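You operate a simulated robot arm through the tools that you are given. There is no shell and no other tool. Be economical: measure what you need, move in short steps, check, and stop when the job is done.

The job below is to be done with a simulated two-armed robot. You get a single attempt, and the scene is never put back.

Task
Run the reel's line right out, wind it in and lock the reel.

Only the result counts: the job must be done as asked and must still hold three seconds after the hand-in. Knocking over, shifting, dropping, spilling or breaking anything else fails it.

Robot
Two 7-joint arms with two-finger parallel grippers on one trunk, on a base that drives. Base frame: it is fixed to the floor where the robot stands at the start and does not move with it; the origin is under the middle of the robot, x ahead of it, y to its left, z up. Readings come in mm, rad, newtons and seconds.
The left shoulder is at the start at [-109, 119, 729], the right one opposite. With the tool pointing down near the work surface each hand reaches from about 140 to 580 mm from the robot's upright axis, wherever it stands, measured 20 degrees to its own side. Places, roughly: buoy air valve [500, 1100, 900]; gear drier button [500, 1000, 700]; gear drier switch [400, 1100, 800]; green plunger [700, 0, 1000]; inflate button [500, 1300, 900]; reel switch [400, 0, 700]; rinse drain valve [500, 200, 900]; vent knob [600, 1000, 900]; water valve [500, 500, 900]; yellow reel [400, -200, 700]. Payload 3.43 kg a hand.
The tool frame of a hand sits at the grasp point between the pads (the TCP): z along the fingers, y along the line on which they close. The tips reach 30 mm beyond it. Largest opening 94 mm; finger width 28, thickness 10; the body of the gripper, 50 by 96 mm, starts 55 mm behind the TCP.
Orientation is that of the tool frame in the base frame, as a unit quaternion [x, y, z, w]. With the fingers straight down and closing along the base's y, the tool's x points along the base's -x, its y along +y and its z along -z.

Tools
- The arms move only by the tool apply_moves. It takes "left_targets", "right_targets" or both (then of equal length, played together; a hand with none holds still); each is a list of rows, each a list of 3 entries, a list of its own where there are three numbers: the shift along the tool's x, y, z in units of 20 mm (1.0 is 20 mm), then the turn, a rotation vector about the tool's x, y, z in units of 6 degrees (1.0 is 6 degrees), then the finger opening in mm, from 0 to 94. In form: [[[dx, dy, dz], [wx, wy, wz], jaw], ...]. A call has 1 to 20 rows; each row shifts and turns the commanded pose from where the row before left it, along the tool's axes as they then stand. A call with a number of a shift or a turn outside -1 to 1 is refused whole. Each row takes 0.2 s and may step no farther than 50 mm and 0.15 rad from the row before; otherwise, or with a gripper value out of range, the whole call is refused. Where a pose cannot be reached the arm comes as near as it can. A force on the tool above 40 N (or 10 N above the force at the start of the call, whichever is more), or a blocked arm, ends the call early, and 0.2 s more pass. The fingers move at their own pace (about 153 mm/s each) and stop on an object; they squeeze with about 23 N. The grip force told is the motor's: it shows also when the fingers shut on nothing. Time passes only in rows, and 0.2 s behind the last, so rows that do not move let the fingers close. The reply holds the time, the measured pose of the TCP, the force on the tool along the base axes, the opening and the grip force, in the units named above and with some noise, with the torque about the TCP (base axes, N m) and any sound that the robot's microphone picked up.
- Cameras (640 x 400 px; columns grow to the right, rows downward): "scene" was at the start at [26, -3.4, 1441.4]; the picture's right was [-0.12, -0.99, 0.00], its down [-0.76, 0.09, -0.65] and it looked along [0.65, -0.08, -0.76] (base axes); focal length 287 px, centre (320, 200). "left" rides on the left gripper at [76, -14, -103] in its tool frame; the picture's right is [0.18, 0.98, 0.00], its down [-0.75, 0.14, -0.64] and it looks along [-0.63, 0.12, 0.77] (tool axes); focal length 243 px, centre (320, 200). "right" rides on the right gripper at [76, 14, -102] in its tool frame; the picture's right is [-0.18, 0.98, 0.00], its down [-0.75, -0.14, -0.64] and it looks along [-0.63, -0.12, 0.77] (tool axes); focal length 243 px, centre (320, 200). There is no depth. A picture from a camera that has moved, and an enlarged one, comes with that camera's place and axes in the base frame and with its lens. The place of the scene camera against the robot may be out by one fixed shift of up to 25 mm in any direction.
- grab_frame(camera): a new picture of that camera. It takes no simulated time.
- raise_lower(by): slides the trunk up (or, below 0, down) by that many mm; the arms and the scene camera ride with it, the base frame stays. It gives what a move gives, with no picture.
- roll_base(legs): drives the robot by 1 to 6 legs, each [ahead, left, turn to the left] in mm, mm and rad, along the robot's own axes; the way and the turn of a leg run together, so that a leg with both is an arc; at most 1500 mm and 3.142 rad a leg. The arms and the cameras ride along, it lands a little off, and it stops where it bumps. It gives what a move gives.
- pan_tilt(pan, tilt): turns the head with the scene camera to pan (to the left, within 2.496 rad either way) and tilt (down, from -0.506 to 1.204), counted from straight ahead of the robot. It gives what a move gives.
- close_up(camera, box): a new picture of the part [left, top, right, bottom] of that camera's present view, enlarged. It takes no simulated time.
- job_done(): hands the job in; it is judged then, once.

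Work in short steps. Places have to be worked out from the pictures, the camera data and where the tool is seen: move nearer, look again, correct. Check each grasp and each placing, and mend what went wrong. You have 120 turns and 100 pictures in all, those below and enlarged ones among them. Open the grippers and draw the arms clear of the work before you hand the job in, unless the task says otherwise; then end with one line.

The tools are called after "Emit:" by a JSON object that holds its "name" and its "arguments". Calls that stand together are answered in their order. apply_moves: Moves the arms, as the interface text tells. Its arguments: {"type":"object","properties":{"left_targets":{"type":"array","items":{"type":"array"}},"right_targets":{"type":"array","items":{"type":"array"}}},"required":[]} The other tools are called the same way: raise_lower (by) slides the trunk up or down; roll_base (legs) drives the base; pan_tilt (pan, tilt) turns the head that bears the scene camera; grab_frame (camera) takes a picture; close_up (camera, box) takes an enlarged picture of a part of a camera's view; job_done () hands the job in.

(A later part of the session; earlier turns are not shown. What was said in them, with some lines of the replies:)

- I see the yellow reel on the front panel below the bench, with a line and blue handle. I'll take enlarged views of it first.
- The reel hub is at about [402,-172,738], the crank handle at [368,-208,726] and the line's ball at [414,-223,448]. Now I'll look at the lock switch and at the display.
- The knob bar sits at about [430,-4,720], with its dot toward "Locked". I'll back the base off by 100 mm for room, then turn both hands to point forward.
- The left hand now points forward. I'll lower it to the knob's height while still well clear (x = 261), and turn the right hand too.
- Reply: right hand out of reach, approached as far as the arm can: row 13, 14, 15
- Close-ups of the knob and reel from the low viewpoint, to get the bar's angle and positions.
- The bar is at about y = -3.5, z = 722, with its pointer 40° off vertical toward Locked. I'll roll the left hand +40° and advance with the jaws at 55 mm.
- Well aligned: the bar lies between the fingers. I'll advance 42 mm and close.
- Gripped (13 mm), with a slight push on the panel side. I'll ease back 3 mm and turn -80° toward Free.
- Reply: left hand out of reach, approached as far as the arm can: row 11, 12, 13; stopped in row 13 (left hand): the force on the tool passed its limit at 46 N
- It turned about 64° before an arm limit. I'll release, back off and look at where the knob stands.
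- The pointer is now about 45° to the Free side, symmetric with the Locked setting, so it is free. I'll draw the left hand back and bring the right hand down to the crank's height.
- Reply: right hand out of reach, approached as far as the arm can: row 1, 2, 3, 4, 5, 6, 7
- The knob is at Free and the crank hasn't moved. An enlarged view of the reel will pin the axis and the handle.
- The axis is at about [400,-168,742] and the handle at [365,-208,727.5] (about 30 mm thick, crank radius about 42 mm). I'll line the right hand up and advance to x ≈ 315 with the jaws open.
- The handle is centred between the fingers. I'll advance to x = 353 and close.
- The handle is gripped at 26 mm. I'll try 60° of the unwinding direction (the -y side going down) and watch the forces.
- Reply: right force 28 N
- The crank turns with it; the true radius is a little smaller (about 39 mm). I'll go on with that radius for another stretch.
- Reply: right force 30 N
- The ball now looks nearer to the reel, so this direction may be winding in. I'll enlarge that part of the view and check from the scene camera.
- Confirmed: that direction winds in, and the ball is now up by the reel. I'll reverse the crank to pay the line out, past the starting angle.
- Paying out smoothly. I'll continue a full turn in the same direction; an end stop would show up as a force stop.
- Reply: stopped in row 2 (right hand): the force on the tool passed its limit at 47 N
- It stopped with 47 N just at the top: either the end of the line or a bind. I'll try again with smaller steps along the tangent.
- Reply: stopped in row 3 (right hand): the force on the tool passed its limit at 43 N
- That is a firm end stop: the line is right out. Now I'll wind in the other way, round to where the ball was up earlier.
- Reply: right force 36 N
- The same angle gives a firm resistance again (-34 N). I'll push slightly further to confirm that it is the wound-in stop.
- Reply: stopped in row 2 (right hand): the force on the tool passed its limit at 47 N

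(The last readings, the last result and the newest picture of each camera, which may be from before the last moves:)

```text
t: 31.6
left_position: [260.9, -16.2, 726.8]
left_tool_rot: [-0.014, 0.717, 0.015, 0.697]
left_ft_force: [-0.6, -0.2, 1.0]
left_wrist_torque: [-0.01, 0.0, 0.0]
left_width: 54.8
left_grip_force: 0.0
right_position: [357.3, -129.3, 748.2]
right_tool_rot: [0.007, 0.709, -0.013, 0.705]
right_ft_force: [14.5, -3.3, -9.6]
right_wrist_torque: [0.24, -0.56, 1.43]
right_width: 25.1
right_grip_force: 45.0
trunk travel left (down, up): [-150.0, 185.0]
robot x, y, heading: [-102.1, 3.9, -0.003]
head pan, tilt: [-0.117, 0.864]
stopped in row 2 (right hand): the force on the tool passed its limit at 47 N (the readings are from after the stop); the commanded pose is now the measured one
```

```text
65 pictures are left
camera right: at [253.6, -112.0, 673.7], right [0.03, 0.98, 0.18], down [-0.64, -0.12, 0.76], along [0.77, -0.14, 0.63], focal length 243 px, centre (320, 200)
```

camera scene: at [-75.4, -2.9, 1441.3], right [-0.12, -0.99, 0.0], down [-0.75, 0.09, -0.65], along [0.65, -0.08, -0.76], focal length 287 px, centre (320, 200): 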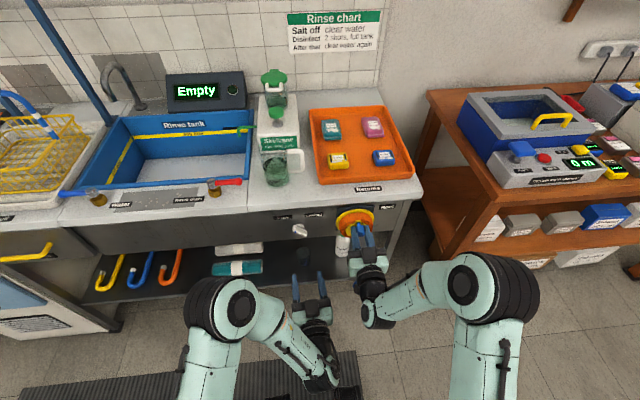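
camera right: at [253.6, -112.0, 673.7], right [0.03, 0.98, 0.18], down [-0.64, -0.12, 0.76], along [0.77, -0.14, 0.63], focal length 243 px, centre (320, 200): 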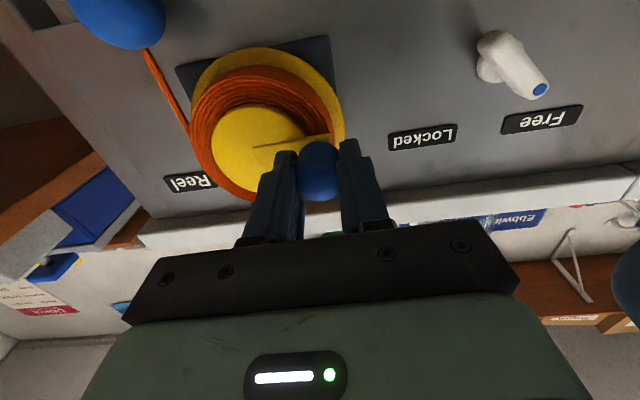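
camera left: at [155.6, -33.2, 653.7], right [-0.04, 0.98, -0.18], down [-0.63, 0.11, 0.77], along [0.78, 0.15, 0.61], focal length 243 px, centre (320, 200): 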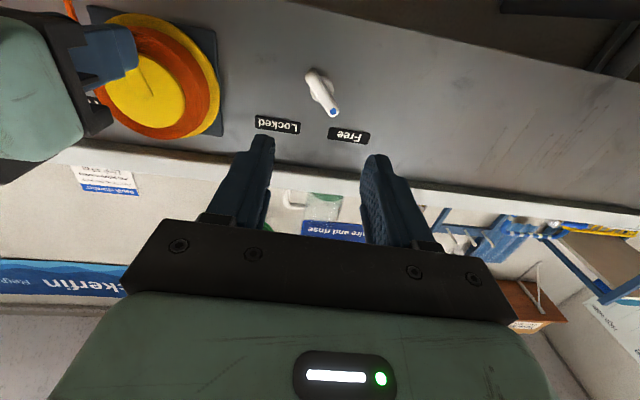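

The wound-in stop is confirmed (47 N, same angle as before), with the ball up by the reel. I'll hold the crank with the right hand and bring the left hand back to the knob, rolled to -24° with the jaws open.

Emit:
{"name": "apply_moves", "arguments": {"left_targets": [[[0.24, 0.55, 0], [0.39, -0.27, 0], 60], [[0, 0, 0], [0, 0, -1], 60], [[0, 0, 0], [0, 0, -1], 60], [[0, 0, 0], [0, 0, -1], 60], [[0, 0, 0], [0, 0, -1], 60], [[0, 0, 1], [0, 0, 0], 60], [[0, 0, 1], [0, 0, 0], 60], [[0, 0, 1], [0, 0, 0], 60], [[0, 0, 1], [0, 0, 0], 60], [[0, 0, 1], [0, 0, 0], 60], [[0, 0, 0], [0, 0, 0], 60]]}}

Emit:
{"name": "grab_frame", "arguments": {"camera": "left"}}

Emit:
{"name": "close_up", "arguments": {"camera": "scene", "box": [220, 170, 420, 310]}}

```text
t: 34.0
left_position: [359.6, -22.5, 735.8]
left_tool_rot: [-0.146, 0.693, -0.144, 0.691]
left_ft_force: [-0.2, 0.6, -0.6]
left_wrist_torque: [-0.01, 0.0, 0.0]
left_width: 60.0
left_grip_force: 0.1
left hand out of reach, approached as far as the arm can: row 5, 7, 9
right_position: [357.2, -128.9, 747.7]
right_tool_rot: [0.009, 0.709, -0.014, 0.705]
right_ft_force: [19.8, -6.7, -17.2]
right_wrist_torque: [0.1, -0.14, 1.41]
right_width: 24.9
right_grip_force: 44.7
trunk travel left (down, up): [-150.0, 185.0]
robot x, y, heading: [-103.0, 0.2, -0.0]
head pan, tilt: [-0.117, 0.864]
```

```text
64 pictures are left
camera left: at [257.0, -66.8, 670.4], right [0.0, 0.83, -0.56], down [-0.64, 0.43, 0.64], along [0.77, 0.36, 0.53], focal length 243 px, centre (320, 200)
```

left: 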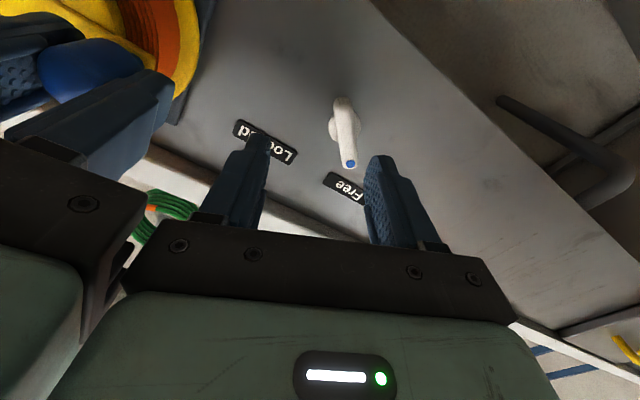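

```text
2.86 times, centred on (320, 240) of scene
camera zoom: at [-71.3, -4.3, 1441.2], right [-0.12, -0.99, 0.0], down [-0.76, 0.09, -0.65], along [0.64, -0.08, -0.76], focal length 819 px, centre (320, 86)
```

zoom: 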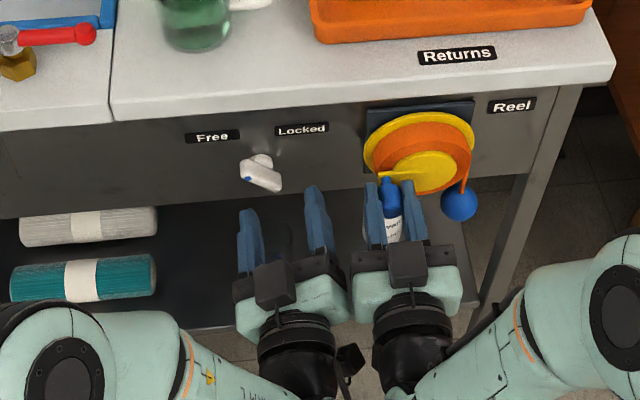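

The left hand is 17 mm too far right and close to the right gripper because of the reach limit. I'll shift it left and down.

Emit:
{"name": "apply_moves", "arguments": {"left_targets": [[[0.14, 0.53, 0], [0, 0, 0], 60], [[0.14, 0.53, 0], [0, 0, 0.3], 60], [[0, 0, 0], [0, 0, 0], 60]]}}

Emit:
{"name": "grab_frame", "arguments": {"camera": "left"}}

```text
t: 34.8
left_position: [358.5, -16.8, 729.3]
left_tool_rot: [-0.136, 0.695, -0.131, 0.693]
left_ft_force: [-0.1, -0.1, 0.3]
left_wrist_torque: [0.01, -0.01, 0.0]
left_width: 59.9
left_grip_force: 0.1
left hand out of reach, approached as far as the arm can: row 1, 2
right_position: [357.0, -129.0, 748.0]
right_tool_rot: [0.009, 0.709, -0.014, 0.705]
right_ft_force: [18.2, -7.0, -18.2]
right_wrist_torque: [0.16, -0.31, 1.37]
right_width: 25.1
right_grip_force: 45.6
trunk travel left (down, up): [-150.0, 185.0]
robot x, y, heading: [-98.7, 3.2, -0.001]
head pan, tilt: [-0.117, 0.864]
```

```text
62 pictures are left
camera left: at [257.1, -58.7, 663.4], right [-0.01, 0.84, -0.54], down [-0.64, 0.41, 0.65], along [0.77, 0.35, 0.54], focal length 243 px, centre (320, 200)
```

left: 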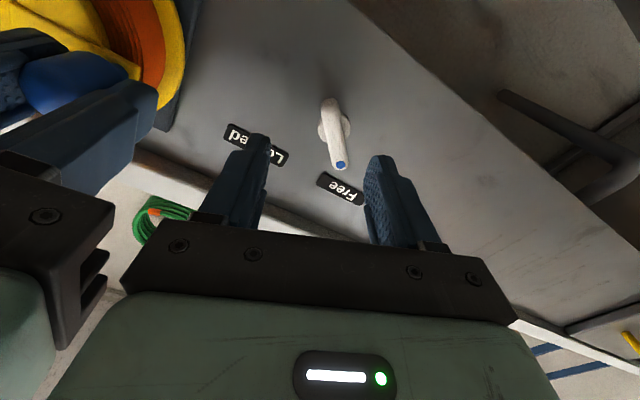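

The roll is limited here. I'll use a milder roll (about -12°) at the right position; closing the jaws should swing the bar in line.

Emit:
{"name": "apply_moves", "arguments": {"left_targets": [[[0, 0, 0], [0, 0, 1], 60], [[0.12, 0.33, 0], [0, 0, 0.7], 60], [[0.12, 0.33, 0], [0, 0, 0], 60], [[0, 0, 0], [0, 0, 0], 60]]}}

Emit:
{"name": "grab_frame", "arguments": {"camera": "left"}}

```text
t: 35.8
left_position: [360.3, -3.9, 721.0]
left_tool_rot: [-0.072, 0.703, -0.073, 0.704]
left_ft_force: [0.6, 0.0, 0.0]
left_wrist_torque: [0.03, 0.01, -0.03]
left_width: 59.9
left_grip_force: 0.0
right_position: [357.1, -127.7, 747.6]
right_tool_rot: [0.008, 0.709, -0.014, 0.705]
right_ft_force: [17.9, -7.6, -18.2]
right_wrist_torque: [0.14, -0.28, 1.38]
right_width: 24.9
right_grip_force: 45.2
trunk travel left (down, up): [-150.0, 185.0]
robot x, y, heading: [-97.9, -2.4, -0.0]
head pan, tilt: [-0.117, 0.864]
```

```text
61 pictures are left
camera left: at [257.2, -34.9, 649.5], right [0.0, 0.92, -0.38], down [-0.64, 0.29, 0.71], along [0.77, 0.24, 0.59], focal length 243 px, centre (320, 200)
```

left: 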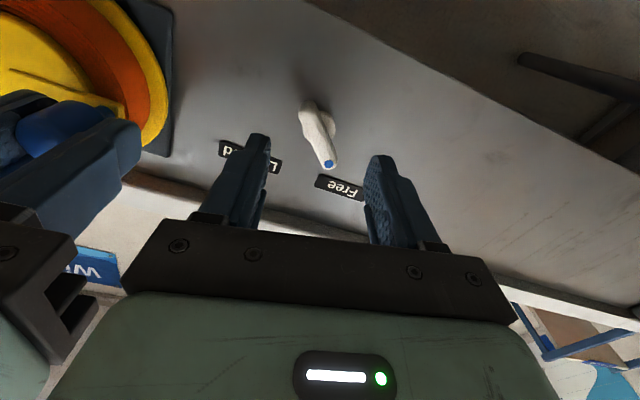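

In position and reachable. I'll advance to x ≈ 409 and close.

Emit:
{"name": "apply_moves", "arguments": {"left_targets": [[[0, 0, 1], [0, 0, 0], 60], [[0, 0, 1], [0, 0, 0], 60], [[0, 0, 0.45], [0, 0, 0], 60], [[0, 0, 0], [0, 0, 0], 0], [[0, 0, 0], [0, 0, 0], 0], [[0, 0, 0], [0, 0, 0], 0]]}}

Emit:
{"name": "grab_frame", "arguments": {"camera": "left"}}

```text
t: 37.2
left_position: [409.0, -5.3, 721.8]
left_tool_rot: [-0.073, 0.703, -0.072, 0.704]
left_ft_force: [5.1, 5.3, 1.4]
left_wrist_torque: [-0.04, -0.7, -0.78]
left_width: 13.1
left_grip_force: 45.3
right_position: [357.8, -128.3, 747.9]
right_tool_rot: [0.008, 0.709, -0.014, 0.705]
right_ft_force: [14.0, -10.1, -19.3]
right_wrist_torque: [0.17, -0.09, 1.48]
right_width: 24.9
right_grip_force: 44.7
trunk travel left (down, up): [-150.0, 185.0]
robot x, y, heading: [-99.9, -1.1, -0.0]
head pan, tilt: [-0.117, 0.864]
```

```text
60 pictures are left
camera left: at [306.3, -35.1, 650.2], right [0.0, 0.92, -0.38], down [-0.64, 0.29, 0.71], along [0.77, 0.24, 0.6], focal length 243 px, centre (320, 200)
```

left: 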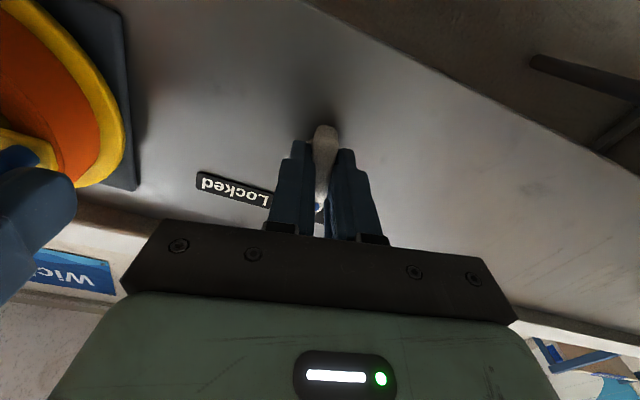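

The jaws swung the bar in line (13 mm grip). Now I'll turn it +57° toward Locked.

Emit:
{"name": "apply_moves", "arguments": {"left_targets": [[[0, 0, 0], [0, 0, 1], 0], [[0, 0, 0], [0, 0, 1], 0], [[0, 0, 0], [0, 0, 1], 0], [[0, 0, 0], [0, 0, 1], 0], [[0, 0, 0], [0, 0, 1], 0], [[0, 0, 0], [0, 0, 1], 0], [[0, 0, 0], [0, 0, 1], 0], [[0, 0, 0], [0, 0, 1], 0], [[0, 0, 0], [0, 0, 1], 0], [[0, 0, 0], [0, 0, 0.5], 0], [[0, 0, 0], [0, 0, 0], 0]]}}

Emit:
{"name": "grab_frame", "arguments": {"camera": "left"}}

```text
t: 39.6
left_position: [408.5, -3.5, 722.7]
left_tool_rot: [0.271, 0.652, 0.274, 0.654]
left_ft_force: [16.2, 17.7, 10.1]
left_wrist_torque: [-0.19, -0.12, -0.96]
left_width: 12.9
left_grip_force: 45.4
right_position: [357.5, -128.6, 747.5]
right_tool_rot: [0.008, 0.709, -0.014, 0.705]
right_ft_force: [7.3, -16.8, -19.7]
right_wrist_torque: [0.24, -0.08, 1.38]
right_width: 25.1
right_grip_force: 44.8
trunk travel left (down, up): [-150.0, 185.0]
robot x, y, heading: [-103.1, -3.5, 0.005]
head pan, tilt: [-0.117, 0.864]
```

```text
59 pictures are left
camera left: at [306.0, 40.4, 658.6], right [0.0, 0.82, 0.57], down [-0.64, -0.44, 0.63], along [0.77, -0.36, 0.53], focal length 243 px, centre (320, 200)
```

left: 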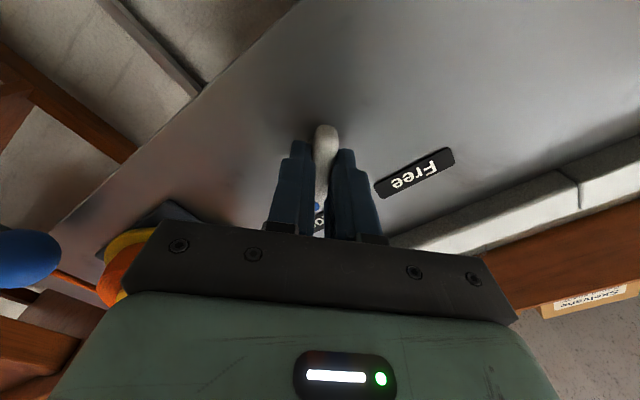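

The knob turned to about +45° and the ball is still up. I'll open the left hand, back off and check the knob, with the right hand still holding.

Emit:
{"name": "apply_moves", "arguments": {"left_targets": [[[0, 0, 0], [0, 0, 0], 30], [[0, 0, 0], [0, 0, 0], 50], [[0, 0, -1], [0, 0, 0], 50], [[0, 0, -1], [0, 0, 0], 50], [[0, 0, -1], [0, 0, 0], 50], [[0, 0, -1], [0, 0, 0], 50], [[0, 0, -1], [0, 0, 0], 50], [[0, 0, -1], [0, 0, 0], 50], [[0, 0, 0], [0, 0, 0], 50]]}}

Emit:
{"name": "grab_frame", "arguments": {"camera": "left"}}

Emit:
{"name": "close_up", "arguments": {"camera": "scene", "box": [220, 170, 420, 310]}}

```text
t: 41.6
left_position: [287.5, -5.6, 721.5]
left_tool_rot: [0.272, 0.652, 0.271, 0.654]
left_ft_force: [0.5, -0.2, 0.1]
left_wrist_torque: [0.02, 0.04, -0.02]
left_width: 50.0
left_grip_force: 0.0
right_position: [357.0, -128.1, 747.8]
right_tool_rot: [0.009, 0.708, -0.013, 0.706]
right_ft_force: [14.7, -9.4, -20.0]
right_wrist_torque: [0.21, -0.31, 1.35]
right_width: 25.0
right_grip_force: 45.0
trunk travel left (down, up): [-150.0, 185.0]
robot x, y, heading: [-98.7, 3.5, -0.004]
head pan, tilt: [-0.117, 0.864]
```

```text
58 pictures are left
camera left: at [185.5, 38.5, 657.0], right [0.0, 0.82, 0.57], down [-0.64, -0.43, 0.63], along [0.77, -0.37, 0.53], focal length 243 px, centre (320, 200)
```

left: 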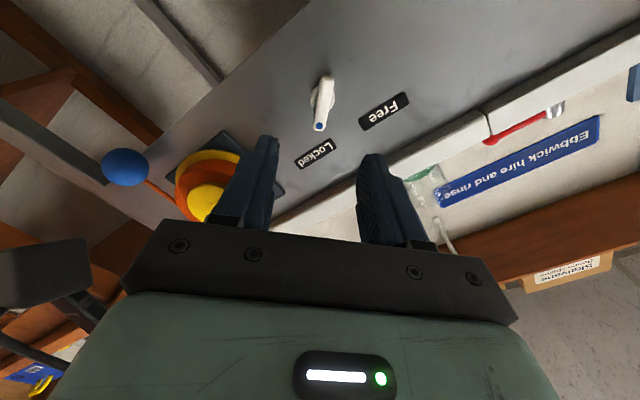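

```text
2.86 times, centred on (320, 240) of scene
camera zoom: at [-71.6, -4.7, 1441.3], right [-0.12, -0.99, 0.0], down [-0.76, 0.09, -0.65], along [0.64, -0.07, -0.76], focal length 819 px, centre (320, 86)
```

zoom: 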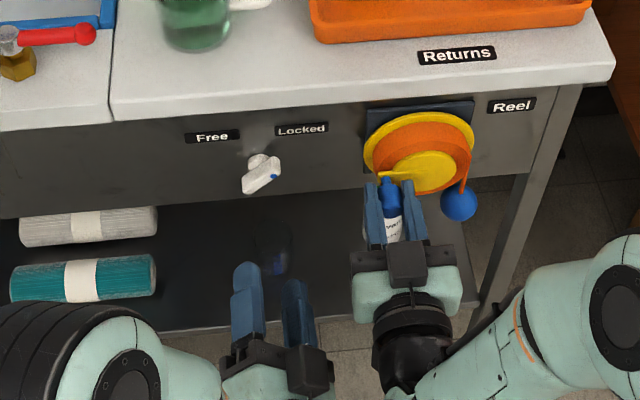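

The knob points at Locked as at the start. I'll release the crank with the right hand and back straight out.

Emit:
{"name": "apply_moves", "arguments": {"right_targets": [[[0, 0, 0], [0, 0, 0], 40], [[0, 0, 0], [0, 0, 0], 60], [[0, 0, -1], [0, 0, 0], 60], [[0, 0, -1], [0, 0, 0], 60], [[0, 0, -1], [0, 0, 0], 60], [[0, 0, -1], [0, 0, 0], 60], [[0, 0, -1], [0, 0, 0], 60], [[0, 0, 0], [0, 0, 0], 60]]}}

Emit:
{"name": "grab_frame", "arguments": {"camera": "right"}}

Emit:
{"name": "close_up", "arguments": {"camera": "scene", "box": [220, 170, 420, 310]}}

```text
t: 43.4
left_position: [285.5, -5.9, 722.4]
left_tool_rot: [0.271, 0.652, 0.271, 0.654]
left_ft_force: [0.0, 0.3, -0.2]
left_wrist_torque: [-0.01, 0.0, -0.02]
left_width: 49.9
left_grip_force: 0.0
right_position: [255.4, -125.4, 749.6]
right_tool_rot: [0.009, 0.707, -0.015, 0.707]
right_ft_force: [0.4, 0.5, -0.1]
right_wrist_torque: [0.0, -0.03, 0.02]
right_width: 60.0
right_grip_force: 0.1
trunk travel left (down, up): [-150.0, 185.0]
robot x, y, heading: [-102.1, -2.6, -0.003]
head pan, tilt: [-0.117, 0.864]
```

```text
56 pictures are left
camera right: at [152.1, -107.8, 675.1], right [0.03, 0.98, 0.18], down [-0.65, -0.12, 0.76], along [0.76, -0.14, 0.63], focal length 243 px, centre (320, 200)
```

right: 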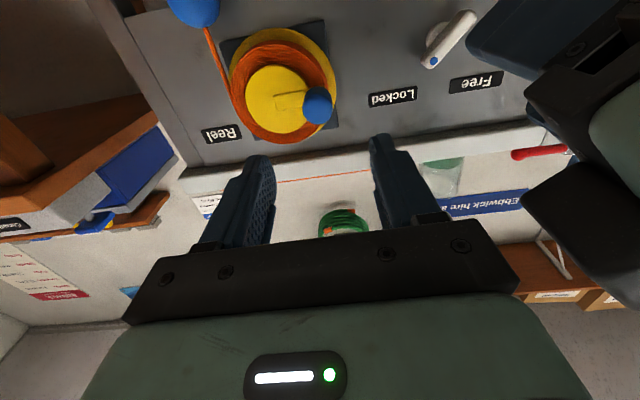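

```text
2.86 times, centred on (320, 240) of scene
camera zoom: at [-74.6, -3.3, 1441.4], right [-0.12, -0.99, 0.0], down [-0.76, 0.09, -0.65], along [0.65, -0.08, -0.76], focal length 819 px, centre (320, 86)
```

zoom: 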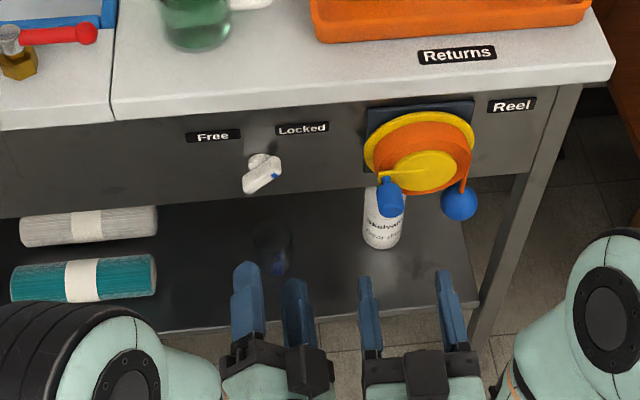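

The crank stayed put and the ball is still up with the lock on. I'll back the base away to clear the work and take a last look.

Emit:
{"name": "roll_base", "arguments": {"legs": [[-150, 0, 0]]}}

Emit:
{"name": "apply_moves", "arguments": {"left_targets": [[[0, 0, 0], [0, 0, 0], 94], [[0, 0, 0], [0, 0, 0], 94], [[0, 0, 0], [0, 0, 0], 94], [[0, 0, 0], [0, 0, 0], 94], [[0, 0, 0], [0, 0, 0], 94], [[0, 0, 0], [0, 0, 0], 94], [[0, 0, 0], [0, 0, 0], 94], [[0, 0, 0], [0, 0, 0], 94]]}}

Emit:
{"name": "grab_frame", "arguments": {"camera": "right"}}

Emit:
{"name": "grab_frame", "arguments": {"camera": "scene"}}

```text
t: 44.8
left_position: [137.7, -5.1, 723.3]
left_tool_rot: [0.271, 0.652, 0.272, 0.655]
left_ft_force: [0.4, 0.5, -0.6]
left_wrist_torque: [-0.03, 0.0, 0.02]
left_width: 50.1
left_grip_force: 0.0
right_position: [107.1, -124.2, 750.1]
right_tool_rot: [0.007, 0.707, -0.013, 0.707]
right_ft_force: [-0.1, 0.2, -0.2]
right_wrist_torque: [0.01, 0.0, 0.01]
right_width: 60.1
right_grip_force: 0.0
trunk travel left (down, up): [-150.0, 185.0]
robot x, y, heading: [-252.3, 3.1, -0.003]
head pan, tilt: [-0.117, 0.864]
```

```text
t: 46.6
left_position: [138.5, -4.2, 722.0]
left_tool_rot: [0.271, 0.652, 0.27, 0.655]
left_ft_force: [-0.3, 0.2, 0.5]
left_wrist_torque: [-0.03, 0.04, 0.03]
left_width: 94.2
left_grip_force: 0.1
right_position: [108.3, -124.4, 750.0]
right_tool_rot: [0.007, 0.707, -0.013, 0.707]
right_ft_force: [-0.2, -0.6, 0.6]
right_wrist_torque: [0.0, 0.01, 0.02]
right_width: 60.0
right_grip_force: 0.0
trunk travel left (down, up): [-150.0, 185.0]
robot x, y, heading: [-249.8, -0.2, 0.003]
head pan, tilt: [-0.117, 0.864]
```

```text
54 pictures are left
camera right: at [4.7, -107.6, 675.0], right [0.03, 0.98, 0.18], down [-0.65, -0.12, 0.76], along [0.76, -0.14, 0.63], focal length 243 px, centre (320, 200)
```

right: 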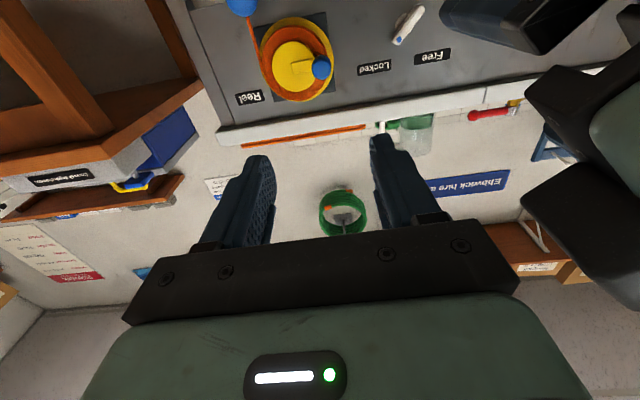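

```text
53 pictures are left
camera scene: at [-222.3, -3.3, 1441.4], right [-0.12, -0.99, 0.0], down [-0.76, 0.09, -0.65], along [0.65, -0.08, -0.76], focal length 287 px, centre (320, 200)
```

scene: 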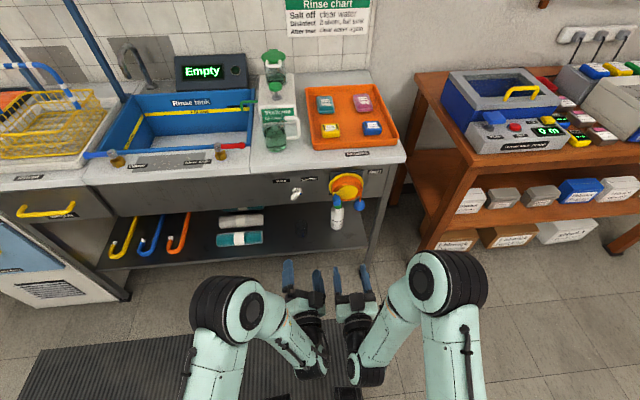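

The reel is wound in and locked, nothing else has moved, and both arms are clear with the grippers open. I'm handing in.

Emit:
{"name": "job_done", "arguments": {}}

```text
The job is handed in.
```

I ran the reel's line out to its end stop, wound it back in to the other stop and turned the switch to Locked; it held once I let go of the crank.
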